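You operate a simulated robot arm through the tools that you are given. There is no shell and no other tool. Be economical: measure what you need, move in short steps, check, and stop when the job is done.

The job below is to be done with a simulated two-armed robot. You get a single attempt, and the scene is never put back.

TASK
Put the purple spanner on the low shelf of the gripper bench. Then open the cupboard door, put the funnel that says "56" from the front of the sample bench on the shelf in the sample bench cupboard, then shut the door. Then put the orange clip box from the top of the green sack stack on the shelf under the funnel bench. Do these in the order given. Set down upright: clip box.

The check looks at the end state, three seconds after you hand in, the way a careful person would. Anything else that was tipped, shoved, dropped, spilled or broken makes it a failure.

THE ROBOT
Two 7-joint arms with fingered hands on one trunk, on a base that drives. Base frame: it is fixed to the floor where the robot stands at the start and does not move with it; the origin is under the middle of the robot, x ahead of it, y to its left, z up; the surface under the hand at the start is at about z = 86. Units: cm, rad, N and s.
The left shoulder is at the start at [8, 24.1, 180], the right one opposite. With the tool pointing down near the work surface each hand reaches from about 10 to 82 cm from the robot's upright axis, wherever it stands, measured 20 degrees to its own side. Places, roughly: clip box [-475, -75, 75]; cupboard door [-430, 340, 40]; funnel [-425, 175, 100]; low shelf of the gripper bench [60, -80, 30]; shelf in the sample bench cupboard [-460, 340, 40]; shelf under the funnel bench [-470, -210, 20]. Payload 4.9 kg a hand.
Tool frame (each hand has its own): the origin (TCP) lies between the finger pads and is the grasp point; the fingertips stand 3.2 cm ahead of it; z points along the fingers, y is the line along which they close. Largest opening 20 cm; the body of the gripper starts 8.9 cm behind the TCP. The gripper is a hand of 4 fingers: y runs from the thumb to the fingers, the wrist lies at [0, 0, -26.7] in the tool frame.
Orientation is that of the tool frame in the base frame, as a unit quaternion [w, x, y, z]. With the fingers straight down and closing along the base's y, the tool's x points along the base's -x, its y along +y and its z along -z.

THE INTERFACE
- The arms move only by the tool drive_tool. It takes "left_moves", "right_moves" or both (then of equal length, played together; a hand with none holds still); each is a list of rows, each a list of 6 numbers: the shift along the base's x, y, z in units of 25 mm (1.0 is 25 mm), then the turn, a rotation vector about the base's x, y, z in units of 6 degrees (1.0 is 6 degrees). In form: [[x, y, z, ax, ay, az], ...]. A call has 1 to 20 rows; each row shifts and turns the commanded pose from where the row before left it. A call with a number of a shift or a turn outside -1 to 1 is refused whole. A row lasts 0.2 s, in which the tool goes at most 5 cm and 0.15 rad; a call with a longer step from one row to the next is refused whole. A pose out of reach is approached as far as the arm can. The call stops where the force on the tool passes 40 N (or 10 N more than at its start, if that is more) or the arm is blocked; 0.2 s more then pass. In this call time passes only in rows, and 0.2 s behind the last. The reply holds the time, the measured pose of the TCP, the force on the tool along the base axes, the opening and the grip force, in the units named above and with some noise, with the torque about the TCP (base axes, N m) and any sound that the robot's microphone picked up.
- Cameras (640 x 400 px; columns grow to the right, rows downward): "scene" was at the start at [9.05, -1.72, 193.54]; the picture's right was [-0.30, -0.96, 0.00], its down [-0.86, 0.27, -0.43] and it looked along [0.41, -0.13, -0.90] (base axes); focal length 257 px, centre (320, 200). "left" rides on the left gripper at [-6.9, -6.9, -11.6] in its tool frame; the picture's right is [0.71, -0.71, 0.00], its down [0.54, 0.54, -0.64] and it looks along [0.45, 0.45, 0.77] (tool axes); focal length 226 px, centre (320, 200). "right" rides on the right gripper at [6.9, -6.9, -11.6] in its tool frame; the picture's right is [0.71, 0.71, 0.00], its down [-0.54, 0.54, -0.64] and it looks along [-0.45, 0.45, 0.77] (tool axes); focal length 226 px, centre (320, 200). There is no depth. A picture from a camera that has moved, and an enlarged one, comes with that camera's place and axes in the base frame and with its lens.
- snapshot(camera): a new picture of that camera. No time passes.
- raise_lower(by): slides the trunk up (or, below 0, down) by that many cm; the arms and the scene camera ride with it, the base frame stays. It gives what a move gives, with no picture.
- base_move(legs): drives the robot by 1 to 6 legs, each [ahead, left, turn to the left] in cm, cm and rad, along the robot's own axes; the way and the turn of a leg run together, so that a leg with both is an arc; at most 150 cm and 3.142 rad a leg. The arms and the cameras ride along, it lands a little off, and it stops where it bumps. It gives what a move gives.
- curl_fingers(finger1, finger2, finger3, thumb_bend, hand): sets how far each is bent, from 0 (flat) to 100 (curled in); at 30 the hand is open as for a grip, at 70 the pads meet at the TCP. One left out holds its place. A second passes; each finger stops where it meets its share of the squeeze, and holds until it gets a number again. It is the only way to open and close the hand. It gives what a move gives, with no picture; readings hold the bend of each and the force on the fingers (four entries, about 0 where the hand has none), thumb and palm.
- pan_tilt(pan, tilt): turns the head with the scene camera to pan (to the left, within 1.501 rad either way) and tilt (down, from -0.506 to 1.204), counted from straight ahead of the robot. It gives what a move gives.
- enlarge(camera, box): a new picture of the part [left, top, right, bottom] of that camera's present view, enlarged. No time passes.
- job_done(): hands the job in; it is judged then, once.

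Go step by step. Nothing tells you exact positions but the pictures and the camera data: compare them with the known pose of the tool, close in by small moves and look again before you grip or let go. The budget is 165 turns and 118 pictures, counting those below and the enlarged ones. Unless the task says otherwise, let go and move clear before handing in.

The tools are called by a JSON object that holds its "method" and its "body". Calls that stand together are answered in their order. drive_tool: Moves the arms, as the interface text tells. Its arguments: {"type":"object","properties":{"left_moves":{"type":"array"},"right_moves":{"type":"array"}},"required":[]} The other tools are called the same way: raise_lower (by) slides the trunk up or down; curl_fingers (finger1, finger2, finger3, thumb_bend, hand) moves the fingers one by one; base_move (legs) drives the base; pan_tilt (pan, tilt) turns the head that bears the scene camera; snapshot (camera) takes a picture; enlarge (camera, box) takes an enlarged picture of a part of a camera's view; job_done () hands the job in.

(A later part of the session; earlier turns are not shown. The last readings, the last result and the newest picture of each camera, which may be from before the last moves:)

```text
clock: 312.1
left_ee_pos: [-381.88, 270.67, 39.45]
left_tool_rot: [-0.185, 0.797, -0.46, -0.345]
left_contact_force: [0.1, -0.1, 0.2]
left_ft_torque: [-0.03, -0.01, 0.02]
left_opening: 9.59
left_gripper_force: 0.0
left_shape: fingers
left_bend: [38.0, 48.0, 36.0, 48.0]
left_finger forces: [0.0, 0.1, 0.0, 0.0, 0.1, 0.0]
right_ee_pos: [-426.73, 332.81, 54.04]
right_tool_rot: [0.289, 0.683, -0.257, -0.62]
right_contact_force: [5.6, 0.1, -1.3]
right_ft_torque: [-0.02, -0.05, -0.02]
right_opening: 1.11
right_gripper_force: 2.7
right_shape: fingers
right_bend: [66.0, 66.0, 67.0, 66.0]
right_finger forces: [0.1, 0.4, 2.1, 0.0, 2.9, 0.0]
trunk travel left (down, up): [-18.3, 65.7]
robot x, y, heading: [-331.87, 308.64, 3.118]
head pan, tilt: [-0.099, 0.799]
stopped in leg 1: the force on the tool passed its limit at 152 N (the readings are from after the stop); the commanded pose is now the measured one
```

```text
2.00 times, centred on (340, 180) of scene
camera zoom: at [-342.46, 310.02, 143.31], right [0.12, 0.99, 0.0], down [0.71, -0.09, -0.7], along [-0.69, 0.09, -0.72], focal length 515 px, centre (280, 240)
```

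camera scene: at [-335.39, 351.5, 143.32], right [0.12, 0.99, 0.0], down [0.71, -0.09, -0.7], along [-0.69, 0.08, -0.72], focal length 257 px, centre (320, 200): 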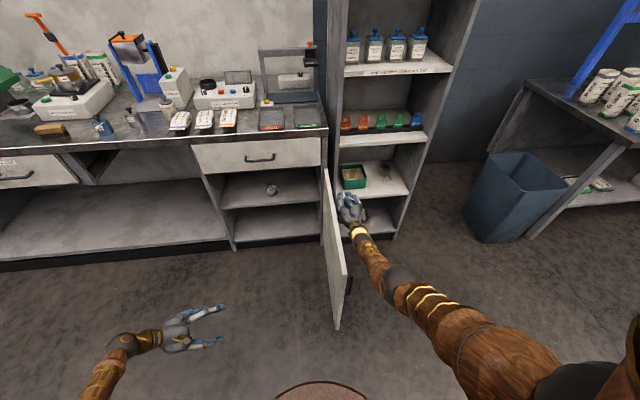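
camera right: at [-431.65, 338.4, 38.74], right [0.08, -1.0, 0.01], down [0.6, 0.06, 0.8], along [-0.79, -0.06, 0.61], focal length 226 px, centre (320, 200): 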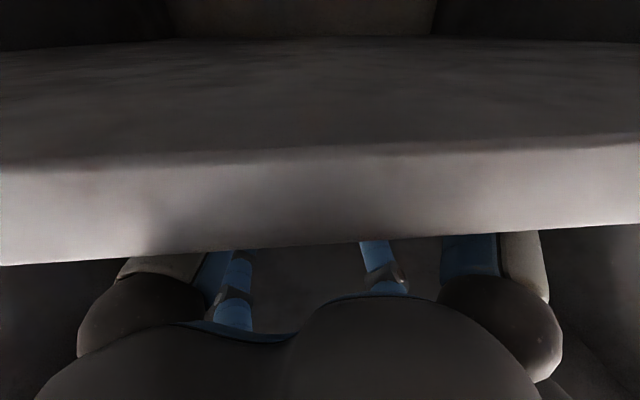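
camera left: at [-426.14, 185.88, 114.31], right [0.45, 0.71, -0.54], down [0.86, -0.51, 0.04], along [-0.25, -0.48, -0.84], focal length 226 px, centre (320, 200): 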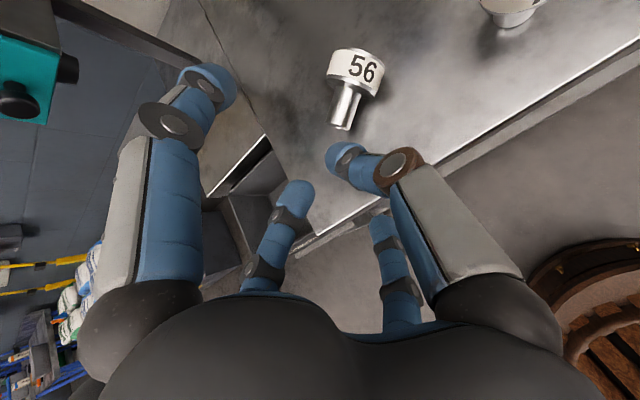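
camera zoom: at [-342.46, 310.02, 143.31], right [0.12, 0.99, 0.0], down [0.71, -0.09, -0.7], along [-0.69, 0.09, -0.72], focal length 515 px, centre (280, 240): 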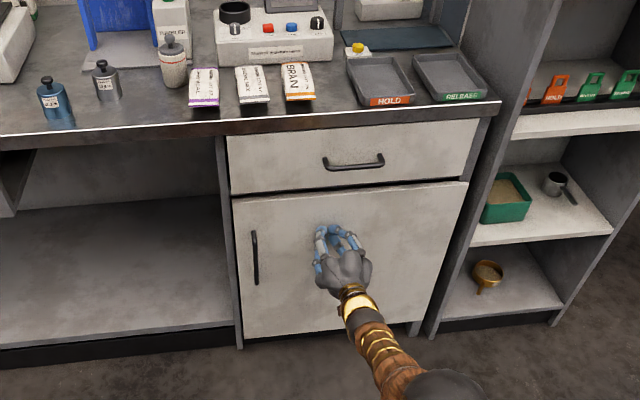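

The cupboard door is shut. Next the clip box: I back off, raise the trunk, strafe left clear of the bench area and turn the right hand back to pointing down.

{"method": "base_move", "body": {"legs": [[-8, 0, 0.02]]}}

{"method": "raise_lower", "body": {"by": 40}}

{"method": "base_move", "body": {"legs": [[-2, 90, 0]]}}

{"method": "drive_tool", "body": {"right_moves": [[0, 0, 0, 0.9, 0, 0], [0, 0, 0, 0.9, 0, 0], [0, 0, 0, 0.9, 0, 0], [0, 0, 0, 0.9, 0, 0], [0, 0, 0, 0.9, 0, 0], [0, 0, 0, 0.9, 0, 0], [0, 0, 0, 0.9, 0, 0], [0, 0, 0, 0.9, 0, 0]]}}

{"method": "drive_tool", "body": {"right_moves": [[0.6, 0.1, -0.2, 0, -1, 0], [0.6, 0.1, -0.2, 0, -1, 0], [0.6, 0.1, -0.2, 0, -1, 0], [0.6, 0.1, -0.2, 0, -1, 0], [0.6, 0.1, -0.2, 0, -1, 0], [0.6, 0.1, -0.2, 0, -1, 0], [0.6, 0.1, -0.2, 0, -1, 0], [0.6, 0.1, -0.2, 0, -1, 0], [0.6, 0.1, -0.2, 0, -1, 0], [0.6, 0.1, -0.2, 0, -1, 0], [0.6, 0.1, -0.1, 0, -1, 0], [0.6, 0, -0.1, 0, -1, 0], [0.6, 0, 0, 0, -1, 0], [0, 0, 0, 0, -1, 0]]}}

```text
clock: 313.2
left_ee_pos: [-373.17, 269.46, 39.45]
left_tool_rot: [-0.18, 0.802, -0.452, -0.348]
left_contact_force: [-0.1, -0.1, 0.2]
left_ft_torque: [0.01, 0.0, 0.05]
left_opening: 9.56
left_gripper_force: 0.1
left_shape: fingers
left_bend: [38.0, 48.0, 36.0, 48.0]
left_finger forces: [0.0, 0.1, 0.0, 0.0, 0.0, 0.0]
right_ee_pos: [-419.35, 330.63, 54.4]
right_tool_rot: [0.296, 0.685, -0.25, -0.617]
right_contact_force: [1.1, 0.1, 0.3]
right_ft_torque: [0.01, -0.06, 0.0]
right_opening: 1.2
right_gripper_force: 0.0
right_shape: fingers
right_bend: [66.0, 66.0, 66.0, 66.0]
right_finger forces: [0.1, 0.0, 0.1, 0.0, 0.1, 0.0]
trunk travel left (down, up): [-18.3, 65.7]
robot x, y, heading: [-323.56, 308.83, 3.141]
head pan, tilt: [-0.099, 0.799]
```

```text
clock: 317.0
left_ee_pos: [-373.2, 269.41, 79.51]
left_tool_rot: [-0.181, 0.802, -0.451, -0.347]
left_contact_force: [-0.9, -0.9, -0.6]
left_ft_torque: [0.01, 0.0, 0.01]
left_opening: 9.58
left_gripper_force: 0.0
left_shape: fingers
left_bend: [38.0, 48.0, 36.0, 48.0]
left_finger forces: [0.0, 0.0, 0.0, 0.0, 0.0, 0.1]
right_ee_pos: [-419.45, 330.73, 94.1]
right_tool_rot: [0.295, 0.685, -0.25, -0.617]
right_contact_force: [-0.3, 0.3, 0.5]
right_ft_torque: [-0.01, 0.01, 0.0]
right_opening: 1.19
right_gripper_force: 0.0
right_shape: fingers
right_bend: [66.0, 66.0, 66.0, 66.0]
right_finger forces: [0.0, 0.0, 0.0, 0.0, 0.0, 0.1]
trunk travel left (down, up): [-58.3, 25.7]
robot x, y, heading: [-323.54, 308.83, 3.137]
head pan, tilt: [-0.099, 0.799]
```

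```text
clock: 321.8
left_ee_pos: [-371.5, 177.74, 79.44]
left_tool_rot: [-0.181, 0.802, -0.451, -0.348]
left_contact_force: [0.0, 0.4, 0.7]
left_ft_torque: [-0.02, 0.0, 0.01]
left_opening: 9.57
left_gripper_force: 0.1
left_shape: fingers
left_bend: [38.0, 48.0, 36.0, 48.0]
left_finger forces: [0.0, 0.0, 0.0, 0.1, 0.0, 0.0]
right_ee_pos: [-417.79, 238.88, 94.17]
right_tool_rot: [0.296, 0.685, -0.25, -0.617]
right_contact_force: [0.1, 0.2, -0.6]
right_ft_torque: [0.02, -0.04, -0.02]
right_opening: 1.18
right_gripper_force: 0.1
right_shape: fingers
right_bend: [66.0, 66.0, 66.0, 66.0]
right_finger forces: [0.1, 0.0, 0.1, 0.1, 0.0, 0.0]
trunk travel left (down, up): [-58.3, 25.7]
robot x, y, heading: [-322.17, 217.12, 3.138]
head pan, tilt: [-0.099, 0.799]
```

```text
clock: 323.6
left_ee_pos: [-371.53, 177.58, 79.42]
left_tool_rot: [-0.181, 0.802, -0.45, -0.348]
left_contact_force: [0.3, 0.0, 0.2]
left_ft_torque: [-0.01, 0.01, 0.01]
left_opening: 9.58
left_gripper_force: 0.0
left_shape: fingers
left_bend: [38.0, 48.0, 36.0, 48.0]
left_finger forces: [0.0, 0.0, 0.0, 0.0, 0.0, 0.1]
right_ee_pos: [-417.67, 238.78, 94.12]
right_tool_rot: [0.021, 0.746, -0.004, -0.666]
right_contact_force: [-0.6, 0.0, 0.1]
right_ft_torque: [0.01, 0.02, -0.03]
right_opening: 1.2
right_gripper_force: 0.1
right_shape: fingers
right_bend: [66.0, 66.0, 66.0, 66.0]
right_finger forces: [0.0, 0.1, 0.0, 0.0, 0.0, 0.0]
trunk travel left (down, up): [-58.3, 25.7]
robot x, y, heading: [-322.0, 216.95, 3.141]
head pan, tilt: [-0.099, 0.799]
```

```text
clock: 326.6
left_ee_pos: [-371.58, 177.66, 79.29]
left_tool_rot: [-0.181, 0.802, -0.451, -0.347]
left_contact_force: [-0.3, -0.5, -0.5]
left_ft_torque: [0.02, 0.03, 0.03]
left_opening: 9.58
left_gripper_force: 0.1
left_shape: fingers
left_bend: [38.0, 48.0, 36.0, 48.0]
left_finger forces: [0.0, 0.0, 0.1, 0.0, 0.1, 0.0]
right_ee_pos: [-398.48, 241.48, 88.69]
right_tool_rot: [0.014, 1.0, -0.018, 0.005]
right_contact_force: [-0.5, 0.5, -0.4]
right_ft_torque: [-0.01, -0.01, 0.01]
right_opening: 1.2
right_gripper_force: 0.0
right_shape: fingers
right_bend: [66.0, 66.0, 66.0, 66.0]
right_finger forces: [0.1, 0.0, 0.0, 0.1, 0.0, 0.0]
trunk travel left (down, up): [-58.3, 25.7]
robot x, y, heading: [-321.87, 216.62, 3.141]
head pan, tilt: [-0.099, 0.799]
```

Right hand points down again. I drive along the open floor towards the green sack stack and turn slightly left to face it.

{"method": "raise_lower", "body": {"by": 20}}

{"method": "base_move", "body": {"legs": [[5, 137, 0], [10, 137, 0], [0, 0, 0.5]]}}

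{"method": "pan_tilt", "body": {"pan": -0.3, "tilt": 0.75}}

{"method": "snapshot", "body": {"camera": "scene"}}

```text
clock: 328.8
left_ee_pos: [-371.44, 177.69, 99.46]
left_tool_rot: [-0.181, 0.802, -0.451, -0.347]
left_contact_force: [0.4, 0.7, -0.7]
left_ft_torque: [-0.01, -0.02, -0.04]
left_opening: 9.56
left_gripper_force: 0.0
left_shape: fingers
left_bend: [38.0, 48.0, 36.0, 48.0]
left_finger forces: [0.0, 0.0, 0.0, 0.1, 0.1, 0.0]
right_ee_pos: [-398.3, 241.53, 108.68]
right_tool_rot: [0.013, 1.0, -0.018, 0.004]
right_contact_force: [-0.3, -0.3, -0.6]
right_ft_torque: [0.01, 0.02, 0.0]
right_opening: 1.2
right_gripper_force: 0.1
right_shape: fingers
right_bend: [66.0, 66.0, 66.0, 66.0]
right_finger forces: [0.1, 0.0, 0.1, 0.1, 0.1, 0.1]
trunk travel left (down, up): [-78.3, 5.7]
robot x, y, heading: [-321.86, 216.89, 3.141]
head pan, tilt: [-0.099, 0.799]
```

```text
clock: 343.4
left_ee_pos: [-368.93, -112.63, 99.48]
left_tool_rot: [-0.09, 0.888, -0.241, -0.381]
left_contact_force: [0.3, -0.4, -0.2]
left_ft_torque: [-0.03, -0.01, 0.04]
left_opening: 9.56
left_gripper_force: 0.0
left_shape: fingers
left_bend: [38.0, 48.0, 36.0, 48.0]
left_finger forces: [0.0, 0.0, 0.1, 0.0, 0.1, 0.0]
right_ee_pos: [-422.73, -69.11, 108.69]
right_tool_rot: [0.013, 0.974, 0.225, 0.007]
right_contact_force: [0.6, 0.2, 0.0]
right_ft_torque: [-0.01, -0.02, 0.01]
right_opening: 1.2
right_gripper_force: 0.0
right_shape: fingers
right_bend: [66.0, 66.0, 66.0, 66.0]
right_finger forces: [0.0, 0.0, 0.0, 0.0, 0.0, 0.0]
trunk travel left (down, up): [-78.3, 5.7]
robot x, y, heading: [-343.86, -54.61, -2.652]
head pan, tilt: [-0.099, 0.799]
```

```text
clock: 344.2
left_ee_pos: [-369.03, -112.5, 99.4]
left_tool_rot: [-0.091, 0.888, -0.242, -0.381]
left_contact_force: [0.1, -0.7, -0.1]
left_ft_torque: [0.03, -0.01, 0.0]
left_opening: 9.58
left_gripper_force: 0.1
left_shape: fingers
left_bend: [38.0, 48.0, 36.0, 48.0]
left_finger forces: [0.1, 0.0, 0.0, 0.1, 0.0, 0.0]
right_ee_pos: [-422.68, -69.01, 108.67]
right_tool_rot: [0.013, 0.974, 0.226, 0.007]
right_contact_force: [0.5, 0.2, 0.3]
right_ft_torque: [-0.02, -0.01, -0.02]
right_opening: 1.21
right_gripper_force: 0.1
right_shape: fingers
right_bend: [66.0, 66.0, 66.0, 66.0]
right_finger forces: [0.0, 0.0, 0.0, 0.0, 0.0, 0.0]
trunk travel left (down, up): [-78.3, 5.7]
robot x, y, heading: [-343.56, -54.56, -2.65]
head pan, tilt: [-0.3, 0.75]
```

```text
6 pictures are left
camera scene: at [-354.58, -57.5, 203.72], right [-0.19, 0.98, 0.0], down [0.67, 0.13, -0.73], along [-0.72, -0.14, -0.68], focal length 257 px, centre (320, 200)
```

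scene: 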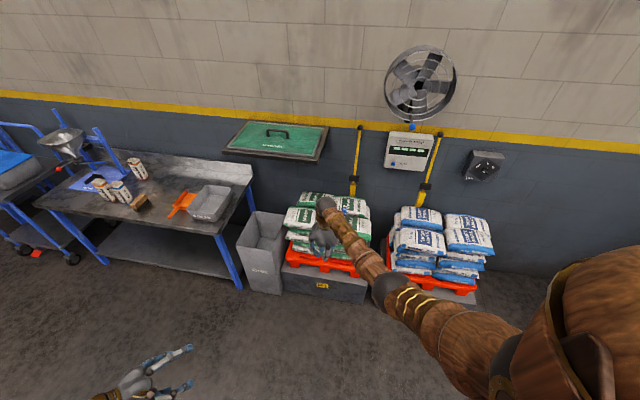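

The funnel bench with its low shelf is at the left, the green stack in front with the right hand over it. I open the right hand and look through its camera.

{"method": "curl_fingers", "body": {"hand": "right", "finger1": 34, "finger2": 34, "finger3": 34, "thumb_bend": 34}}

{"method": "snapshot", "body": {"camera": "right"}}

```text
clock: 345.2
left_ee_pos: [-368.8, -112.65, 99.42]
left_tool_rot: [-0.09, 0.888, -0.241, -0.38]
left_contact_force: [0.1, -0.6, 0.2]
left_ft_torque: [0.01, 0.0, 0.0]
left_opening: 9.58
left_gripper_force: 0.1
left_shape: fingers
left_bend: [38.0, 48.0, 36.0, 48.0]
left_finger forces: [0.0, 0.0, 0.0, 0.1, 0.1, 0.0]
right_ee_pos: [-422.62, -69.15, 108.7]
right_tool_rot: [0.013, 0.974, 0.225, 0.007]
right_contact_force: [0.1, 0.6, 0.7]
right_ft_torque: [0.02, -0.03, 0.03]
right_opening: 12.62
right_gripper_force: 0.1
right_shape: fingers
right_bend: [34.0, 34.0, 34.0, 34.0]
right_finger forces: [0.0, 0.1, 0.0, 0.0, 0.0, 0.1]
trunk travel left (down, up): [-78.3, 5.7]
robot x, y, heading: [-343.6, -54.54, -2.653]
head pan, tilt: [-0.3, 0.75]
```

```text
5 pictures are left
camera right: at [-419.81, -59.8, 120.26], right [0.95, -0.32, 0.03], down [-0.26, -0.71, 0.65], along [-0.19, -0.62, -0.76], focal length 226 px, centre (320, 200)
```

right: 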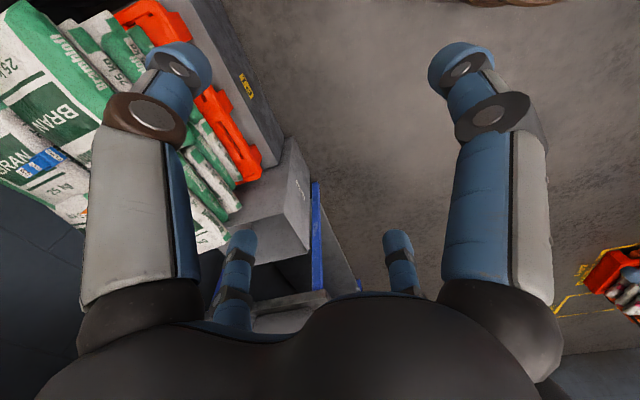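

The stack top is partly hidden. I move the hand aside and zoom the scene camera on the green stack.

{"method": "drive_tool", "body": {"right_moves": [[0.2, 1, 0, 0, 0, 0], [0.2, 1, 0, 0, 0, 0], [0.2, 1, 0, 0, 0, 0], [0.2, 1, 0, 0, 0, 0], [0.2, 1, 0, 0, 0, 0], [0.2, 1, 0, 0, 0, 0], [0.2, 1, 0, 0, 0, 0], [0.2, 1, 0, 0, 0, 0], [0.2, 1, 0, 0, 0, 0], [0.2, 1, 0, 0, 0, 0], [0.2, 1, 0, 0, 0, 0], [0.2, 1, 0, 0, 0, 0]]}}

{"method": "enlarge", "body": {"camera": "scene", "box": [20, 150, 400, 300]}}

```text
clock: 347.8
left_ee_pos: [-368.68, -112.58, 99.47]
left_tool_rot: [-0.09, 0.888, -0.242, -0.381]
left_contact_force: [0.3, 0.1, -0.4]
left_ft_torque: [-0.01, -0.01, 0.0]
left_opening: 9.58
left_gripper_force: 0.0
left_shape: fingers
left_bend: [38.0, 48.0, 36.0, 48.0]
left_finger forces: [0.0, 0.0, 0.0, 0.1, 0.0, 0.0]
right_ee_pos: [-416.89, -38.81, 108.58]
right_tool_rot: [0.012, 0.974, 0.226, 0.006]
right_contact_force: [0.0, 0.4, -0.5]
right_ft_torque: [0.03, 0.0, -0.02]
right_opening: 12.6
right_gripper_force: 0.0
right_shape: fingers
right_bend: [34.0, 34.0, 34.0, 34.0]
right_finger forces: [0.0, 0.1, 0.1, 0.0, 0.0, 0.1]
trunk travel left (down, up): [-78.3, 5.7]
robot x, y, heading: [-343.9, -54.92, -2.65]
head pan, tilt: [-0.3, 0.75]
```

```text
1.68 times, centred on (210, 225) of scene
camera zoom: at [-354.51, -57.44, 203.72], right [-0.19, 0.98, 0.0], down [0.67, 0.13, -0.73], along [-0.72, -0.14, -0.68], focal length 433 px, centre (505, 158)
```

zoom: 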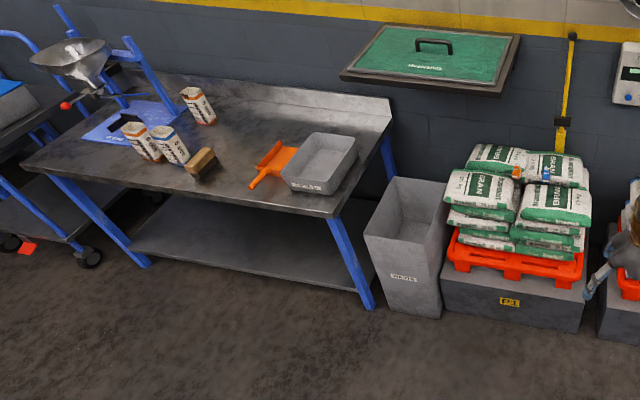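

The orange clip box is on top of the green stack at about (-480,-77,78), with a blue box 12 cm to its right. I bring the hand back in line and drive to place it above the orange box.

{"method": "drive_tool", "body": {"right_moves": [[-0.17, -1, 0, 0, 0, 0], [-0.17, -1, 0, 0, 0, 0], [-0.17, -1, 0, 0, 0, 0], [-0.17, -1, 0, 0, 0, 0], [-0.17, -1, 0, 0, 0, 0], [-0.17, -1, 0, 0, 0, 0], [-0.17, -1, 0, 0, 0, 0], [-0.17, -1, 0, 0, 0, 0], [-0.17, -1, 0, 0, 0, 0], [-0.17, -1, 0, 0, 0, 0], [-0.17, -1, 0, 0, 0, 0]]}}

{"method": "base_move", "body": {"legs": [[0, -18, 0], [56, 0, 0]]}}

```text
clock: 350.2
left_ee_pos: [-368.88, -112.68, 99.38]
left_tool_rot: [-0.091, 0.887, -0.242, -0.381]
left_contact_force: [0.1, -1.2, -0.4]
left_ft_torque: [0.03, 0.02, 0.02]
left_opening: 9.58
left_gripper_force: 0.2
left_shape: fingers
left_bend: [38.0, 48.0, 36.0, 48.0]
left_finger forces: [0.0, 0.0, 0.1, 0.1, 0.1, 0.1]
right_ee_pos: [-421.15, -66.72, 108.79]
right_tool_rot: [0.011, 0.974, 0.225, 0.006]
right_contact_force: [0.1, -0.4, -0.2]
right_ft_torque: [-0.03, 0.01, -0.04]
right_opening: 12.62
right_gripper_force: 0.1
right_shape: fingers
right_bend: [34.0, 34.0, 34.0, 34.0]
right_finger forces: [0.1, 0.0, 0.1, 0.1, 0.0, 0.0]
trunk travel left (down, up): [-78.3, 5.7]
robot x, y, heading: [-343.82, -54.77, -2.655]
head pan, tilt: [-0.3, 0.75]
```

```text
clock: 354.4
left_ee_pos: [-424.59, -122.06, 99.6]
left_tool_rot: [-0.089, 0.888, -0.24, -0.381]
left_contact_force: [0.1, -0.4, -0.4]
left_ft_torque: [0.02, 0.02, -0.04]
left_opening: 9.57
left_gripper_force: 0.1
left_shape: fingers
left_bend: [38.0, 48.0, 36.0, 48.0]
left_finger forces: [0.0, 0.0, 0.0, 0.0, 0.1, 0.0]
right_ee_pos: [-477.01, -76.07, 108.39]
right_tool_rot: [0.013, 0.974, 0.227, 0.01]
right_contact_force: [7.1, 22.3, -20.3]
right_ft_torque: [-2.01, 0.4, -0.22]
right_opening: 12.63
right_gripper_force: 12.8
right_shape: fingers
right_bend: [34.0, 34.0, 34.0, 34.0]
right_finger forces: [0.0, 0.0, 0.0, 0.1, 0.0, 26.1]
trunk travel left (down, up): [-78.3, 5.7]
robot x, y, heading: [-399.68, -64.55, -2.647]
head pan, tilt: [-0.3, 0.75]
```

The palm touches something above-left (the wall panel's edge). I move down and away from it at once.

{"method": "drive_tool", "body": {"right_moves": [[0.2, 0.6, -0.6, 0, 0, 0], [0.2, 0.4, -0.8, 0, 0, 0], [0, 0, -0.8, 0, 0, 0]]}}

{"method": "snapshot", "body": {"camera": "right"}}

```text
clock: 355.2
left_ee_pos: [-424.68, -122.3, 99.3]
left_tool_rot: [-0.091, 0.888, -0.241, -0.381]
left_contact_force: [-0.3, -0.3, 0.7]
left_ft_torque: [0.0, 0.01, -0.04]
left_opening: 9.54
left_gripper_force: 0.0
left_shape: fingers
left_bend: [38.0, 48.0, 36.0, 48.0]
left_finger forces: [0.0, 0.0, 0.1, 0.0, 0.0, 0.0]
right_ee_pos: [-475.91, -73.74, 102.95]
right_tool_rot: [0.012, 0.974, 0.227, 0.009]
right_contact_force: [0.4, -0.6, 0.1]
right_ft_torque: [0.01, -0.03, -0.01]
right_opening: 12.65
right_gripper_force: 0.0
right_shape: fingers
right_bend: [34.0, 34.0, 34.0, 34.0]
right_finger forces: [0.0, 0.0, 0.0, 0.1, 0.0, 0.1]
trunk travel left (down, up): [-78.3, 5.7]
robot x, y, heading: [-399.87, -64.25, -2.649]
head pan, tilt: [-0.3, 0.75]
```

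```text
3 pictures are left
camera right: at [-473.15, -64.44, 114.54], right [0.95, -0.32, 0.03], down [-0.26, -0.71, 0.65], along [-0.19, -0.62, -0.76], focal length 226 px, centre (320, 200)
```

right: 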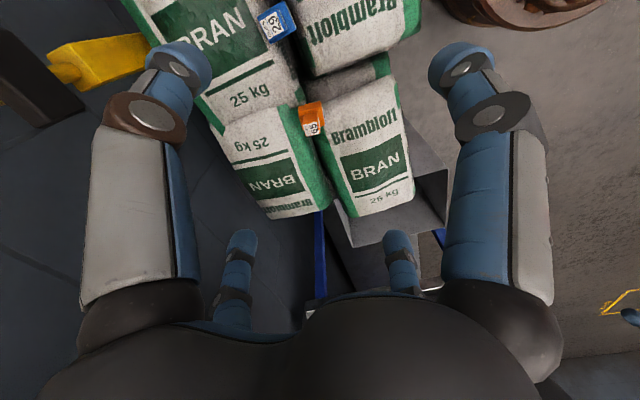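

The orange box's top is a ~3.5 cm square at (-477.5,-77.5), z≈80, edges nearly axis-parallel. I descend beside the panel, align the hand, preset the fingers, then go down around the box.

{"method": "drive_tool", "body": {"right_moves": [[0, 0, -0.85, 0, 0, -0.9], [0, 0, -0.85, 0, 0, -0.9], [0, 0, -0.85, 0, 0, -0.9], [0, 0, -0.85, 0, 0, -0.9], [0, 0, -0.6, 0, 0, -0.9], [0, 0, -0.4, 0, 0, -0.9], [-0.32, -0.76, 0, 0, 0, 0], [-0.32, -0.76, 0, 0, 0, 0]]}}

{"method": "curl_fingers", "body": {"hand": "right", "finger1": 44, "finger2": 53, "finger3": 44, "thumb_bend": 53}}

{"method": "drive_tool", "body": {"right_moves": [[0, 0, -0.7, 0, 0, 0], [0, 0, -0.7, 0, 0, 0], [0, 0, -0.7, 0, 0, 0], [0, 0, -0.6, 0, 0, 0]]}}

```text
clock: 357.0
left_ee_pos: [-424.61, -122.35, 99.46]
left_tool_rot: [-0.091, 0.888, -0.241, -0.382]
left_contact_force: [0.1, 0.1, 0.1]
left_ft_torque: [-0.04, -0.02, 0.03]
left_opening: 9.56
left_gripper_force: 0.0
left_shape: fingers
left_bend: [38.0, 48.0, 36.0, 48.0]
left_finger forces: [0.0, 0.0, 0.0, 0.0, 0.1, 0.0]
right_ee_pos: [-476.16, -77.22, 93.26]
right_tool_rot: [0.013, 0.998, -0.054, 0.006]
right_contact_force: [0.3, 0.1, 0.2]
right_ft_torque: [0.05, -0.01, -0.03]
right_opening: 12.67
right_gripper_force: 0.0
right_shape: fingers
right_bend: [34.0, 34.0, 34.0, 34.0]
right_finger forces: [0.0, 0.0, 0.0, 0.0, 0.0, 0.0]
right hand out of reach, approached as far as the arm can: row 7, 8
trunk travel left (down, up): [-78.3, 5.7]
robot x, y, heading: [-399.98, -64.33, -2.652]
head pan, tilt: [-0.3, 0.75]
```

```text
clock: 358.0
left_ee_pos: [-424.6, -122.28, 99.53]
left_tool_rot: [-0.091, 0.888, -0.24, -0.381]
left_contact_force: [-0.3, -0.7, 0.0]
left_ft_torque: [-0.02, 0.0, 0.0]
left_opening: 9.56
left_gripper_force: 0.2
left_shape: fingers
left_bend: [38.0, 48.0, 36.0, 48.0]
left_finger forces: [0.0, 0.1, 0.0, 0.1, 0.0, 0.1]
right_ee_pos: [-476.39, -77.18, 93.28]
right_tool_rot: [0.012, 0.998, -0.055, 0.006]
right_contact_force: [-0.1, 0.4, -0.7]
right_ft_torque: [-0.01, 0.0, -0.01]
right_opening: 7.63
right_gripper_force: 0.1
right_shape: fingers
right_bend: [44.0, 53.0, 44.0, 53.0]
right_finger forces: [0.0, 0.0, 0.0, 0.0, 0.0, 0.1]
trunk travel left (down, up): [-78.3, 5.7]
robot x, y, heading: [-400.02, -64.2, -2.649]
head pan, tilt: [-0.3, 0.75]
```

```text
clock: 359.0
left_ee_pos: [-424.57, -122.31, 99.41]
left_tool_rot: [-0.09, 0.888, -0.24, -0.382]
left_contact_force: [0.3, -0.6, -0.4]
left_ft_torque: [0.0, 0.01, -0.01]
left_opening: 9.57
left_gripper_force: 0.1
left_shape: fingers
left_bend: [38.0, 48.0, 36.0, 48.0]
left_finger forces: [0.0, 0.1, 0.0, 0.0, 0.0, 0.0]
right_ee_pos: [-473.96, -76.6, 90.8]
right_tool_rot: [0.013, 0.998, -0.055, 0.005]
right_contact_force: [0.1, 0.1, 0.1]
right_ft_torque: [-0.05, 0.01, -0.02]
right_opening: 7.63
right_gripper_force: 0.1
right_shape: fingers
right_bend: [44.0, 53.0, 44.0, 53.0]
right_finger forces: [0.0, 0.0, 0.0, 0.0, 0.0, 0.1]
right hand out of reach, approached as far as the arm can: row 1, 2, 3, 4
trunk travel left (down, up): [-78.3, 5.7]
robot x, y, heading: [-399.81, -64.19, -2.648]
head pan, tilt: [-0.3, 0.75]
```

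Out of arm reach there, so I use base and trunk: 3.5 cm ahead, then lower.

{"method": "base_move", "body": {"legs": [[3.6, -0.9, 0]]}}

{"method": "raise_lower", "body": {"by": -6}}

{"method": "snapshot", "body": {"camera": "right"}}

```text
clock: 359.9
left_ee_pos: [-427.56, -123.11, 99.83]
left_tool_rot: [-0.088, 0.887, -0.241, -0.384]
left_contact_force: [0.8, 0.0, -0.1]
left_ft_torque: [0.0, 0.09, 0.0]
left_opening: 9.59
left_gripper_force: 0.2
left_shape: fingers
left_bend: [38.0, 48.0, 36.0, 48.0]
left_finger forces: [0.0, 0.0, 0.0, 0.1, 0.1, 0.0]
right_ee_pos: [-477.01, -77.36, 91.33]
right_tool_rot: [0.015, 0.998, -0.055, 0.003]
right_contact_force: [0.3, -0.6, 1.2]
right_ft_torque: [0.0, 0.1, 0.03]
right_opening: 7.65
right_gripper_force: 0.1
right_shape: fingers
right_bend: [44.0, 53.0, 44.0, 53.0]
right_finger forces: [0.1, 0.0, 0.0, 0.1, 0.0, 0.0]
trunk travel left (down, up): [-78.3, 5.7]
robot x, y, heading: [-403.61, -64.75, -2.641]
head pan, tilt: [-0.3, 0.75]
```

```text
clock: 360.9
left_ee_pos: [-428.2, -123.33, 93.41]
left_tool_rot: [-0.09, 0.889, -0.239, -0.381]
left_contact_force: [-1.2, -1.0, 0.2]
left_ft_torque: [0.0, 0.02, -0.04]
left_opening: 9.56
left_gripper_force: 0.1
left_shape: fingers
left_bend: [38.0, 48.0, 36.0, 48.0]
left_finger forces: [0.0, 0.0, 0.1, 0.1, 0.0, 0.0]
right_ee_pos: [-477.57, -77.45, 84.52]
right_tool_rot: [0.013, 0.998, -0.054, 0.007]
right_contact_force: [-0.2, 0.0, -0.2]
right_ft_torque: [0.01, -0.03, -0.02]
right_opening: 7.63
right_gripper_force: 0.1
right_shape: fingers
right_bend: [44.0, 53.0, 44.0, 53.0]
right_finger forces: [0.0, 0.0, 0.1, 0.1, 0.1, 0.1]
trunk travel left (down, up): [-72.3, 11.7]
robot x, y, heading: [-403.38, -65.17, -2.649]
head pan, tilt: [-0.3, 0.75]
```

```text
2 pictures are left
camera right: at [-470.28, -71.26, 96.12], right [0.63, -0.78, 0.03], down [-0.6, -0.46, 0.65], along [-0.49, -0.42, -0.76], focal length 226 px, centre (320, 200)
```

right: 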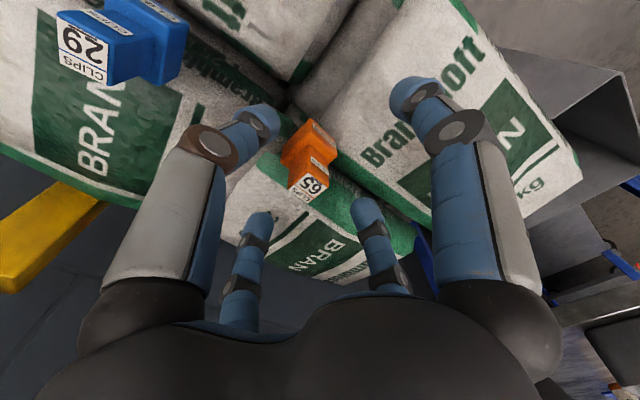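

The box sits ~1.5 cm further ahead. I nudge forward, lower onto it and close thumb and finger2.

{"method": "base_move", "body": {"legs": [[1.7, 0, 0]]}}

{"method": "raise_lower", "body": {"by": -4.6}}

{"method": "curl_fingers", "body": {"hand": "right", "finger2": 72, "thumb_bend": 72}}

```text
clock: 361.6
left_ee_pos: [-429.34, -123.73, 93.65]
left_tool_rot: [-0.089, 0.888, -0.24, -0.382]
left_contact_force: [0.7, 0.0, 0.0]
left_ft_torque: [-0.03, -0.01, -0.01]
left_opening: 9.55
left_gripper_force: 0.1
left_shape: fingers
left_bend: [38.0, 48.0, 36.0, 48.0]
left_finger forces: [0.1, 0.0, 0.0, 0.1, 0.0, 0.0]
right_ee_pos: [-478.92, -78.11, 84.96]
right_tool_rot: [0.014, 0.998, -0.054, 0.005]
right_contact_force: [1.1, 0.8, -0.2]
right_ft_torque: [-0.03, 0.09, -0.01]
right_opening: 7.67
right_gripper_force: 0.1
right_shape: fingers
right_bend: [44.0, 53.0, 44.0, 53.0]
right_finger forces: [0.0, 0.0, 0.1, 0.0, 0.0, 0.0]
trunk travel left (down, up): [-72.3, 11.7]
robot x, y, heading: [-404.84, -65.76, -2.651]
head pan, tilt: [-0.3, 0.75]
```

```text
clock: 362.2
left_ee_pos: [-429.57, -124.07, 90.78]
left_tool_rot: [-0.091, 0.888, -0.24, -0.382]
left_contact_force: [-1.0, 0.1, 0.1]
left_ft_torque: [-0.01, -0.01, 0.02]
left_opening: 9.57
left_gripper_force: 0.1
left_shape: fingers
left_bend: [38.0, 48.0, 36.0, 48.0]
left_finger forces: [0.0, 0.0, 0.0, 0.0, 0.0, 0.0]
right_ee_pos: [-479.04, -78.37, 82.41]
right_tool_rot: [0.013, 0.998, -0.055, 0.006]
right_contact_force: [1.6, 0.2, 0.3]
right_ft_torque: [0.0, 0.03, -0.01]
right_opening: 7.66
right_gripper_force: 0.1
right_shape: fingers
right_bend: [44.0, 53.0, 44.0, 53.0]
right_finger forces: [0.1, 0.1, 0.0, 0.0, 0.1, 0.0]
trunk travel left (down, up): [-69.6, 14.4]
robot x, y, heading: [-404.85, -66.11, -2.647]
head pan, tilt: [-0.3, 0.75]
stopped: the force on the tool passed its limit at 72 N (the readings are from after the stop); the commanded pose is now the measured one
```

```text
clock: 363.2
left_ee_pos: [-429.78, -123.94, 90.73]
left_tool_rot: [-0.089, 0.889, -0.239, -0.381]
left_contact_force: [0.1, 0.2, -0.4]
left_ft_torque: [-0.03, -0.02, 0.0]
left_opening: 9.56
left_gripper_force: 0.1
left_shape: fingers
left_bend: [38.0, 48.0, 36.0, 48.0]
left_finger forces: [0.1, 0.1, 0.1, 0.0, 0.1, 0.1]
right_ee_pos: [-479.27, -78.33, 82.27]
right_tool_rot: [0.012, 0.998, -0.054, 0.007]
right_contact_force: [-1.0, 0.2, 0.1]
right_ft_torque: [0.03, -0.02, 0.0]
right_opening: 6.15
right_gripper_force: 0.0
right_shape: fingers
right_bend: [44.0, 71.0, 44.0, 71.0]
right_finger forces: [0.0, 0.0, 0.1, 0.1, 0.0, 0.0]
trunk travel left (down, up): [-69.6, 14.4]
robot x, y, heading: [-404.61, -65.89, -2.649]
head pan, tilt: [-0.3, 0.75]
```

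No box between the fingers; triangulating again, the box centre is nearer (-477.5,-76.3,81.4). I raise, open, and look once more.

{"method": "raise_lower", "body": {"by": 8}}

{"method": "curl_fingers", "body": {"hand": "right", "finger1": 40, "finger2": 50, "finger3": 40, "thumb_bend": 50}}

{"method": "snapshot", "body": {"camera": "right"}}

```text
clock: 364.4
left_ee_pos: [-429.79, -123.98, 98.7]
left_tool_rot: [-0.091, 0.888, -0.241, -0.381]
left_contact_force: [-0.3, -0.4, -0.8]
left_ft_torque: [0.03, 0.01, -0.01]
left_opening: 9.57
left_gripper_force: 0.1
left_shape: fingers
left_bend: [38.0, 48.0, 36.0, 48.0]
left_finger forces: [0.1, 0.1, 0.0, 0.1, 0.1, 0.0]
right_ee_pos: [-479.23, -78.28, 90.3]
right_tool_rot: [0.013, 0.998, -0.054, 0.006]
right_contact_force: [0.1, -0.1, -0.8]
right_ft_torque: [-0.03, 0.0, 0.01]
right_opening: 6.14
right_gripper_force: 0.0
right_shape: fingers
right_bend: [44.0, 71.0, 44.0, 71.0]
right_finger forces: [0.0, 0.1, 0.0, 0.1, 0.1, 0.0]
trunk travel left (down, up): [-77.6, 6.4]
robot x, y, heading: [-405.0, -65.59, -2.65]
head pan, tilt: [-0.3, 0.75]
```

```text
clock: 365.4
left_ee_pos: [-429.76, -123.94, 98.85]
left_tool_rot: [-0.09, 0.888, -0.24, -0.382]
left_contact_force: [-0.4, -1.0, -0.7]
left_ft_torque: [-0.04, 0.0, -0.01]
left_opening: 9.55
left_gripper_force: 0.0
left_shape: fingers
left_bend: [38.0, 48.0, 36.0, 48.0]
left_finger forces: [0.0, 0.1, 0.1, 0.1, 0.0, 0.1]
right_ee_pos: [-479.33, -78.33, 90.39]
right_tool_rot: [0.012, 0.998, -0.054, 0.006]
right_contact_force: [0.2, 0.4, -0.2]
right_ft_torque: [0.01, 0.01, 0.0]
right_opening: 8.83
right_gripper_force: 0.1
right_shape: fingers
right_bend: [40.0, 50.0, 40.0, 50.0]
right_finger forces: [0.0, 0.1, 0.1, 0.0, 0.0, 0.0]
trunk travel left (down, up): [-77.6, 6.4]
robot x, y, heading: [-404.74, -65.78, -2.651]
head pan, tilt: [-0.3, 0.75]
```

```text
1 pictures are left
camera right: at [-471.87, -72.07, 101.9], right [0.63, -0.78, 0.03], down [-0.6, -0.46, 0.65], along [-0.49, -0.42, -0.76], focal length 226 px, centre (320, 200)
```

right: 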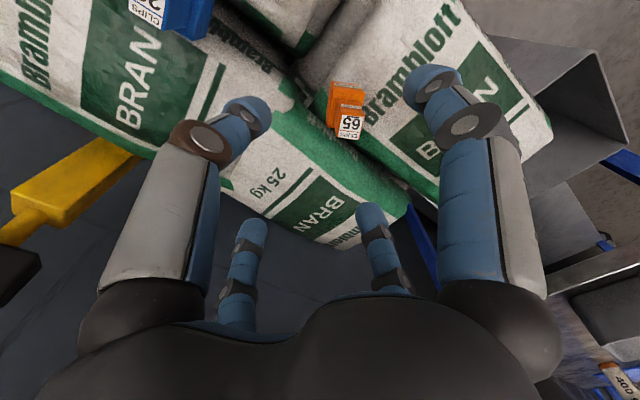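

The box moved slightly but stands upright, now at about (-475.8,-79.2), turned roughly 40°. I realign the hand (yaw +40°) over it and lower again.

{"method": "drive_tool", "body": {"right_moves": [[0.3, -0.07, 0, 0, 0, 0.85], [0.3, -0.07, 0, 0, 0, 0.85], [0.3, -0.07, 0, 0, 0, 0.85], [0.3, -0.07, 0, 0, 0, 0.85], [0.2, -0.07, 0, 0, 0, 0.85], [0, 0, 0, 0, 0, 0.85], [0, 0, 0, 0, 0, 0.85], [0, 0, 0, 0, 0, 0.75]]}}

{"method": "curl_fingers", "body": {"hand": "right", "finger1": 40, "finger2": 48, "finger3": 40, "thumb_bend": 48}}

```text
clock: 367.2
left_ee_pos: [-429.78, -123.99, 98.76]
left_tool_rot: [-0.09, 0.888, -0.24, -0.381]
left_contact_force: [0.7, 0.0, 0.4]
left_ft_torque: [0.0, 0.01, 0.04]
left_opening: 9.56
left_gripper_force: 0.0
left_shape: fingers
left_bend: [38.0, 48.0, 36.0, 48.0]
left_finger forces: [0.0, 0.0, 0.1, 0.1, 0.0, 0.0]
right_ee_pos: [-475.66, -79.17, 90.46]
right_tool_rot: [0.01, 0.956, 0.292, 0.01]
right_contact_force: [0.2, 0.2, 0.6]
right_ft_torque: [-0.02, 0.0, -0.02]
right_opening: 8.85
right_gripper_force: 0.1
right_shape: fingers
right_bend: [40.0, 50.0, 40.0, 50.0]
right_finger forces: [0.0, 0.0, 0.0, 0.0, 0.1, 0.0]
trunk travel left (down, up): [-77.6, 6.4]
robot x, y, heading: [-404.87, -65.96, -2.647]
head pan, tilt: [-0.3, 0.75]
```

```text
clock: 368.2
left_ee_pos: [-429.75, -124.1, 98.77]
left_tool_rot: [-0.091, 0.888, -0.241, -0.381]
left_contact_force: [0.6, -0.4, 0.3]
left_ft_torque: [-0.02, -0.02, 0.01]
left_opening: 9.58
left_gripper_force: 0.0
left_shape: fingers
left_bend: [38.0, 48.0, 36.0, 48.0]
left_finger forces: [0.0, 0.0, 0.2, 0.0, 0.0, 0.0]
right_ee_pos: [-475.73, -79.2, 90.41]
right_tool_rot: [0.01, 0.957, 0.291, 0.01]
right_contact_force: [0.0, -0.5, 0.9]
right_ft_torque: [-0.01, 0.03, -0.02]
right_opening: 9.15
right_gripper_force: 0.1
right_shape: fingers
right_bend: [40.0, 48.0, 40.0, 48.0]
right_finger forces: [0.0, 0.0, 0.0, 0.0, 0.0, 0.0]
trunk travel left (down, up): [-77.6, 6.4]
robot x, y, heading: [-405.02, -65.84, -2.648]
head pan, tilt: [-0.3, 0.75]
```

{"method": "raise_lower", "body": {"by": -7}}

{"method": "curl_fingers", "body": {"hand": "right", "finger2": 58, "thumb_bend": 58}}

```text
clock: 369.3
left_ee_pos: [-429.73, -124.1, 91.74]
left_tool_rot: [-0.09, 0.888, -0.24, -0.381]
left_contact_force: [0.2, -0.3, 0.3]
left_ft_torque: [0.05, -0.02, -0.01]
left_opening: 9.54
left_gripper_force: 0.0
left_shape: fingers
left_bend: [38.0, 48.0, 36.0, 48.0]
left_finger forces: [0.0, 0.0, 0.0, 0.0, 0.0, 0.0]
right_ee_pos: [-475.72, -79.1, 83.42]
right_tool_rot: [0.01, 0.956, 0.292, 0.01]
right_contact_force: [0.6, -0.4, 0.0]
right_ft_torque: [0.02, 0.01, 0.05]
right_opening: 9.14
right_gripper_force: 0.0
right_shape: fingers
right_bend: [40.0, 48.0, 40.0, 48.0]
right_finger forces: [0.0, 0.0, 0.0, 0.0, 0.1, 0.1]
trunk travel left (down, up): [-70.6, 13.4]
robot x, y, heading: [-404.97, -65.86, -2.651]
head pan, tilt: [-0.3, 0.75]
```

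```text
clock: 370.3
left_ee_pos: [-429.77, -124.14, 91.78]
left_tool_rot: [-0.09, 0.888, -0.241, -0.382]
left_contact_force: [-0.1, 0.7, -1.1]
left_ft_torque: [0.0, 0.02, -0.03]
left_opening: 9.57
left_gripper_force: 0.1
left_shape: fingers
left_bend: [38.0, 48.0, 36.0, 48.0]
left_finger forces: [0.0, 0.0, 0.0, 0.1, 0.1, 0.0]
right_ee_pos: [-475.77, -79.15, 83.38]
right_tool_rot: [0.01, 0.956, 0.292, 0.01]
right_contact_force: [0.8, 0.4, -0.2]
right_ft_torque: [0.03, 0.01, 0.03]
right_opening: 7.95
right_gripper_force: 0.1
right_shape: fingers
right_bend: [40.0, 57.0, 40.0, 57.0]
right_finger forces: [0.1, 0.1, 0.0, 0.0, 0.0, 0.1]
trunk travel left (down, up): [-70.6, 13.4]
robot x, y, heading: [-405.2, -65.91, -2.648]
head pan, tilt: [-0.3, 0.75]
```

{"method": "raise_lower", "body": {"by": -1.2}}

{"method": "curl_fingers", "body": {"hand": "right", "finger2": 66, "thumb_bend": 66}}

```text
clock: 370.9
left_ee_pos: [-429.66, -123.92, 90.53]
left_tool_rot: [-0.09, 0.888, -0.241, -0.381]
left_contact_force: [-0.2, -0.6, -0.1]
left_ft_torque: [0.01, 0.01, -0.01]
left_opening: 9.56
left_gripper_force: 0.0
left_shape: fingers
left_bend: [38.0, 48.0, 36.0, 48.0]
left_finger forces: [0.0, 0.0, 0.0, 0.1, 0.0, 0.0]
right_ee_pos: [-475.73, -79.22, 82.12]
right_tool_rot: [0.01, 0.956, 0.292, 0.01]
right_contact_force: [-0.8, 0.9, 5.1]
right_ft_torque: [0.19, 0.14, -0.01]
right_opening: 7.94
right_gripper_force: 2.9
right_shape: fingers
right_bend: [40.0, 57.0, 40.0, 57.0]
right_finger forces: [0.0, 0.0, 0.0, 0.1, 5.1, 0.0]
trunk travel left (down, up): [-69.4, 14.6]
robot x, y, heading: [-404.53, -65.63, -2.648]
head pan, tilt: [-0.3, 0.75]
```

```text
clock: 371.9
left_ee_pos: [-429.75, -123.99, 90.62]
left_tool_rot: [-0.091, 0.888, -0.241, -0.381]
left_contact_force: [-0.8, 0.6, 0.1]
left_ft_torque: [-0.01, 0.03, -0.02]
left_opening: 9.56
left_gripper_force: 0.1
left_shape: fingers
left_bend: [38.0, 48.0, 36.0, 48.0]
left_finger forces: [0.0, 0.1, 0.0, 0.0, 0.0, 0.0]
right_ee_pos: [-475.69, -79.16, 81.99]
right_tool_rot: [0.011, 0.957, 0.291, 0.011]
right_contact_force: [0.0, -0.1, 0.0]
right_ft_torque: [0.0, -0.02, 0.01]
right_opening: 7.25
right_gripper_force: 1.9
right_shape: fingers
right_bend: [40.0, 64.0, 40.0, 65.0]
right_finger forces: [0.0, 2.3, 0.0, 0.0, 2.3, 0.1]
trunk travel left (down, up): [-69.4, 14.6]
robot x, y, heading: [-404.78, -66.05, -2.647]
head pan, tilt: [-0.3, 0.75]
```

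Both fingers meet something ~2–3 cm wide. I squeeze more.

{"method": "curl_fingers", "body": {"hand": "right", "finger2": 73, "thumb_bend": 73}}

{"method": "raise_lower", "body": {"by": 5}}

```text
clock: 372.9
left_ee_pos: [-429.79, -124.06, 90.54]
left_tool_rot: [-0.09, 0.888, -0.239, -0.382]
left_contact_force: [0.0, 0.1, -0.2]
left_ft_torque: [-0.02, 0.01, 0.03]
left_opening: 9.54
left_gripper_force: 0.0
left_shape: fingers
left_bend: [38.0, 48.0, 36.0, 48.0]
left_finger forces: [0.0, 0.0, 0.0, 0.1, 0.0, 0.0]
right_ee_pos: [-475.79, -79.22, 82.22]
right_tool_rot: [0.01, 0.957, 0.29, 0.011]
right_contact_force: [-0.7, 0.6, 3.1]
right_ft_torque: [-0.02, 0.0, 0.03]
right_opening: 7.15
right_gripper_force: 10.5
right_shape: fingers
right_bend: [40.0, 63.0, 40.0, 67.0]
right_finger forces: [0.1, 10.2, 0.1, 0.0, 11.3, 0.0]
trunk travel left (down, up): [-69.4, 14.6]
robot x, y, heading: [-404.97, -65.77, -2.649]
head pan, tilt: [-0.3, 0.75]
```

```text
clock: 373.8
left_ee_pos: [-429.75, -123.99, 95.52]
left_tool_rot: [-0.09, 0.888, -0.239, -0.382]
left_contact_force: [0.1, 0.1, 0.2]
left_ft_torque: [0.04, -0.01, 0.0]
left_opening: 9.55
left_gripper_force: 0.1
left_shape: fingers
left_bend: [38.0, 48.0, 36.0, 48.0]
left_finger forces: [0.0, 0.0, 0.1, 0.0, 0.0, 0.0]
right_ee_pos: [-475.67, -79.23, 87.18]
right_tool_rot: [0.009, 0.957, 0.291, 0.011]
right_contact_force: [-1.0, 0.2, -0.2]
right_ft_torque: [0.01, -0.01, -0.03]
right_opening: 7.15
right_gripper_force: 10.2
right_shape: fingers
right_bend: [40.0, 63.0, 40.0, 68.0]
right_finger forces: [0.1, 10.4, 0.1, 0.1, 10.4, 0.0]
trunk travel left (down, up): [-74.4, 9.6]
robot x, y, heading: [-404.85, -65.8, -2.652]
head pan, tilt: [-0.3, 0.75]
```

The clip box is gripped (10 N each) and lifted. I back off, face the wall squarely, tuck both arms and raise, ready to strafe to the funnel bench.

{"method": "raise_lower", "body": {"by": 3}}

{"method": "base_move", "body": {"legs": [[-35, 0, 0]]}}

{"method": "raise_lower", "body": {"by": 6}}

{"method": "base_move", "body": {"legs": [[0, 0, -0.49]]}}

{"method": "drive_tool", "body": {"left_moves": [[0.9, 0, 0, 0, 0, 0], [0.9, 0, 0, 0, 0, 0], [0.9, 0, 0, 0, 0, 0], [0.9, 0, 0, 0, 0, 0], [0, 0, 0, 0, 0, 0], [0, 0, 0, 0, 0, 0], [0, 0, 0, 0, 0, 0]], "right_moves": [[0.6, 0, 0, 0, 0, 0], [0.8, 0, 0, 0, 0, 0], [0.9, 0, 0, 0, 0, 0], [0.9, 0, 0, 0, 0, 0], [0.9, 0, 0, 0, 0, 0], [0.9, 0, 0, 0, 0, 0], [0.8, 0, 0, 0, 0, 0]]}}

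```text
clock: 374.5
left_ee_pos: [-429.72, -124.02, 98.6]
left_tool_rot: [-0.09, 0.888, -0.239, -0.381]
left_contact_force: [0.0, -0.2, -0.5]
left_ft_torque: [0.01, 0.01, 0.02]
left_opening: 9.59
left_gripper_force: 0.1
left_shape: fingers
left_bend: [38.0, 48.0, 36.0, 48.0]
left_finger forces: [0.1, 0.1, 0.1, 0.1, 0.0, 0.0]
right_ee_pos: [-475.77, -79.23, 90.05]
right_tool_rot: [0.009, 0.957, 0.291, 0.01]
right_contact_force: [-0.3, 0.6, -0.4]
right_ft_torque: [0.0, 0.02, -0.01]
right_opening: 7.15
right_gripper_force: 9.9
right_shape: fingers
right_bend: [40.0, 63.0, 40.0, 68.0]
right_finger forces: [0.1, 10.4, 0.0, 0.0, 10.2, 0.1]
trunk travel left (down, up): [-77.4, 6.6]
robot x, y, heading: [-405.02, -65.9, -2.649]
head pan, tilt: [-0.3, 0.75]
```

```text
clock: 376.8
left_ee_pos: [-399.4, -107.45, 98.37]
left_tool_rot: [-0.092, 0.887, -0.243, -0.381]
left_contact_force: [-0.2, 0.3, 0.1]
left_ft_torque: [0.01, -0.04, -0.01]
left_opening: 9.58
left_gripper_force: 0.1
left_shape: fingers
left_bend: [38.0, 48.0, 36.0, 48.0]
left_finger forces: [0.0, 0.0, 0.0, 0.1, 0.0, 0.0]
right_ee_pos: [-445.07, -62.45, 89.96]
right_tool_rot: [0.011, 0.957, 0.289, 0.012]
right_contact_force: [-0.6, -0.2, -1.2]
right_ft_torque: [0.02, -0.03, 0.01]
right_opening: 7.17
right_gripper_force: 10.3
right_shape: fingers
right_bend: [40.0, 63.0, 40.0, 68.0]
right_finger forces: [0.1, 10.4, 0.1, 0.0, 10.3, 0.1]
trunk travel left (down, up): [-77.4, 6.6]
robot x, y, heading: [-374.37, -49.34, -2.655]
head pan, tilt: [-0.3, 0.75]
```

```text
clock: 377.8
left_ee_pos: [-399.05, -107.37, 104.52]
left_tool_rot: [-0.092, 0.887, -0.242, -0.382]
left_contact_force: [-0.3, -0.5, -0.9]
left_ft_torque: [-0.03, 0.01, -0.01]
left_opening: 9.62
left_gripper_force: 0.1
left_shape: fingers
left_bend: [38.0, 48.0, 36.0, 48.0]
left_finger forces: [0.0, 0.0, 0.1, 0.0, 0.0, 0.0]
right_ee_pos: [-444.9, -62.4, 96.2]
right_tool_rot: [0.01, 0.957, 0.289, 0.01]
right_contact_force: [0.4, -0.5, -0.9]
right_ft_torque: [0.03, 0.02, 0.0]
right_opening: 7.16
right_gripper_force: 10.1
right_shape: fingers
right_bend: [40.0, 63.0, 40.0, 68.0]
right_finger forces: [0.1, 10.4, 0.0, 0.0, 10.2, 0.0]
trunk travel left (down, up): [-83.4, 0.6]
robot x, y, heading: [-373.95, -49.29, -2.655]
head pan, tilt: [-0.3, 0.75]
```

```text
clock: 379.6
left_ee_pos: [-422.98, -89.47, 104.47]
left_tool_rot: [-0.179, 0.805, -0.445, -0.349]
left_contact_force: [0.5, -0.5, -1.1]
left_ft_torque: [-0.01, 0.0, -0.04]
left_opening: 9.55
left_gripper_force: 0.1
left_shape: fingers
left_bend: [38.0, 48.0, 36.0, 48.0]
left_finger forces: [0.1, 0.0, 0.0, 0.1, 0.0, 0.1]
right_ee_pos: [-442.88, -28.42, 96.19]
right_tool_rot: [0.012, 0.998, 0.055, 0.007]
right_contact_force: [-0.3, -0.1, -1.1]
right_ft_torque: [0.03, 0.0, -0.03]
right_opening: 7.13
right_gripper_force: 10.6
right_shape: fingers
right_bend: [40.0, 63.0, 40.0, 68.0]
right_finger forces: [0.0, 10.3, 0.1, 0.0, 10.2, 0.0]
trunk travel left (down, up): [-83.4, 0.6]
robot x, y, heading: [-374.06, -49.22, -3.133]
head pan, tilt: [-0.3, 0.75]
```

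```text
clock: 381.2
left_ee_pos: [-414.05, -89.32, 104.6]
left_tool_rot: [-0.178, 0.805, -0.446, -0.349]
left_contact_force: [0.1, -0.1, 0.2]
left_ft_torque: [0.04, 0.06, 0.03]
left_opening: 9.56
left_gripper_force: 0.0
left_shape: fingers
left_bend: [38.0, 48.0, 36.0, 48.0]
left_finger forces: [0.1, 0.0, 0.1, 0.0, 0.0, 0.0]
right_ee_pos: [-428.41, -28.15, 96.25]
right_tool_rot: [0.013, 0.998, 0.055, 0.007]
right_contact_force: [0.2, -0.4, -0.8]
right_ft_torque: [0.02, -0.02, -0.04]
right_opening: 7.12
right_gripper_force: 10.1
right_shape: fingers
right_bend: [40.0, 63.0, 40.0, 68.0]
right_finger forces: [0.1, 10.3, 0.0, 0.0, 10.1, 0.1]
trunk travel left (down, up): [-83.4, 0.6]
robot x, y, heading: [-373.94, -49.5, -3.131]
head pan, tilt: [-0.3, 0.75]
```

I strafe left to the funnel bench, keeping the arms tucked.

{"method": "base_move", "body": {"legs": [[0, 82, 0], [0, 82, -0.01]]}}

{"method": "raise_lower", "body": {"by": -33}}

{"method": "raise_lower", "body": {"by": -30}}

```text
clock: 389.5
left_ee_pos: [-417.75, -250.5, 104.59]
left_tool_rot: [-0.186, 0.794, -0.465, -0.344]
left_contact_force: [0.8, 1.1, 0.0]
left_ft_torque: [-0.01, 0.01, 0.01]
left_opening: 9.56
left_gripper_force: 0.0
left_shape: fingers
left_bend: [38.0, 48.0, 36.0, 48.0]
left_finger forces: [0.0, 0.0, 0.0, 0.0, 0.0, 0.1]
right_ee_pos: [-429.21, -188.82, 96.03]
right_tool_rot: [0.013, 0.999, 0.031, 0.008]
right_contact_force: [0.5, 0.3, -0.1]
right_ft_torque: [-0.05, 0.02, 0.0]
right_opening: 7.16
right_gripper_force: 9.8
right_shape: fingers
right_bend: [40.0, 63.0, 40.0, 68.0]
right_finger forces: [0.0, 10.3, 0.0, 0.0, 10.2, 0.0]
trunk travel left (down, up): [-83.4, 0.6]
robot x, y, heading: [-376.16, -212.93, 3.101]
head pan, tilt: [-0.3, 0.75]
```

```text
clock: 392.7
left_ee_pos: [-417.72, -250.55, 71.43]
left_tool_rot: [-0.187, 0.794, -0.464, -0.345]
left_contact_force: [-0.2, 0.3, 0.4]
left_ft_torque: [0.01, -0.02, 0.02]
left_opening: 9.56
left_gripper_force: 0.0
left_shape: fingers
left_bend: [38.0, 48.0, 36.0, 48.0]
left_finger forces: [0.0, 0.1, 0.0, 0.1, 0.0, 0.0]
right_ee_pos: [-429.32, -188.93, 63.22]
right_tool_rot: [0.012, 0.999, 0.032, 0.007]
right_contact_force: [-1.0, 0.8, -1.0]
right_ft_torque: [0.01, -0.01, -0.01]
right_opening: 7.13
right_gripper_force: 10.1
right_shape: fingers
right_bend: [40.0, 63.0, 40.0, 68.0]
right_finger forces: [0.0, 10.3, 0.0, 0.0, 10.3, 0.1]
trunk travel left (down, up): [-50.4, 33.6]
robot x, y, heading: [-375.7, -212.96, 3.107]
head pan, tilt: [-0.3, 0.75]
```

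```text
clock: 395.7
left_ee_pos: [-417.88, -250.61, 41.53]
left_tool_rot: [-0.187, 0.794, -0.465, -0.344]
left_contact_force: [0.2, -1.2, 0.4]
left_ft_torque: [0.02, 0.03, -0.01]
left_opening: 9.58
left_gripper_force: 0.0
left_shape: fingers
left_bend: [38.0, 48.0, 36.0, 48.0]
left_finger forces: [0.1, 0.0, 0.1, 0.1, 0.0, 0.1]
right_ee_pos: [-429.29, -188.87, 33.21]
right_tool_rot: [0.013, 0.999, 0.031, 0.007]
right_contact_force: [0.0, 0.6, -1.4]
right_ft_torque: [-0.02, -0.01, 0.0]
right_opening: 7.16
right_gripper_force: 10.2
right_shape: fingers
right_bend: [40.0, 63.0, 40.0, 68.0]
right_finger forces: [0.0, 10.3, 0.0, 0.0, 10.2, 0.0]
trunk travel left (down, up): [-20.4, 63.6]
robot x, y, heading: [-375.73, -212.6, 3.101]
head pan, tilt: [-0.3, 0.75]
```

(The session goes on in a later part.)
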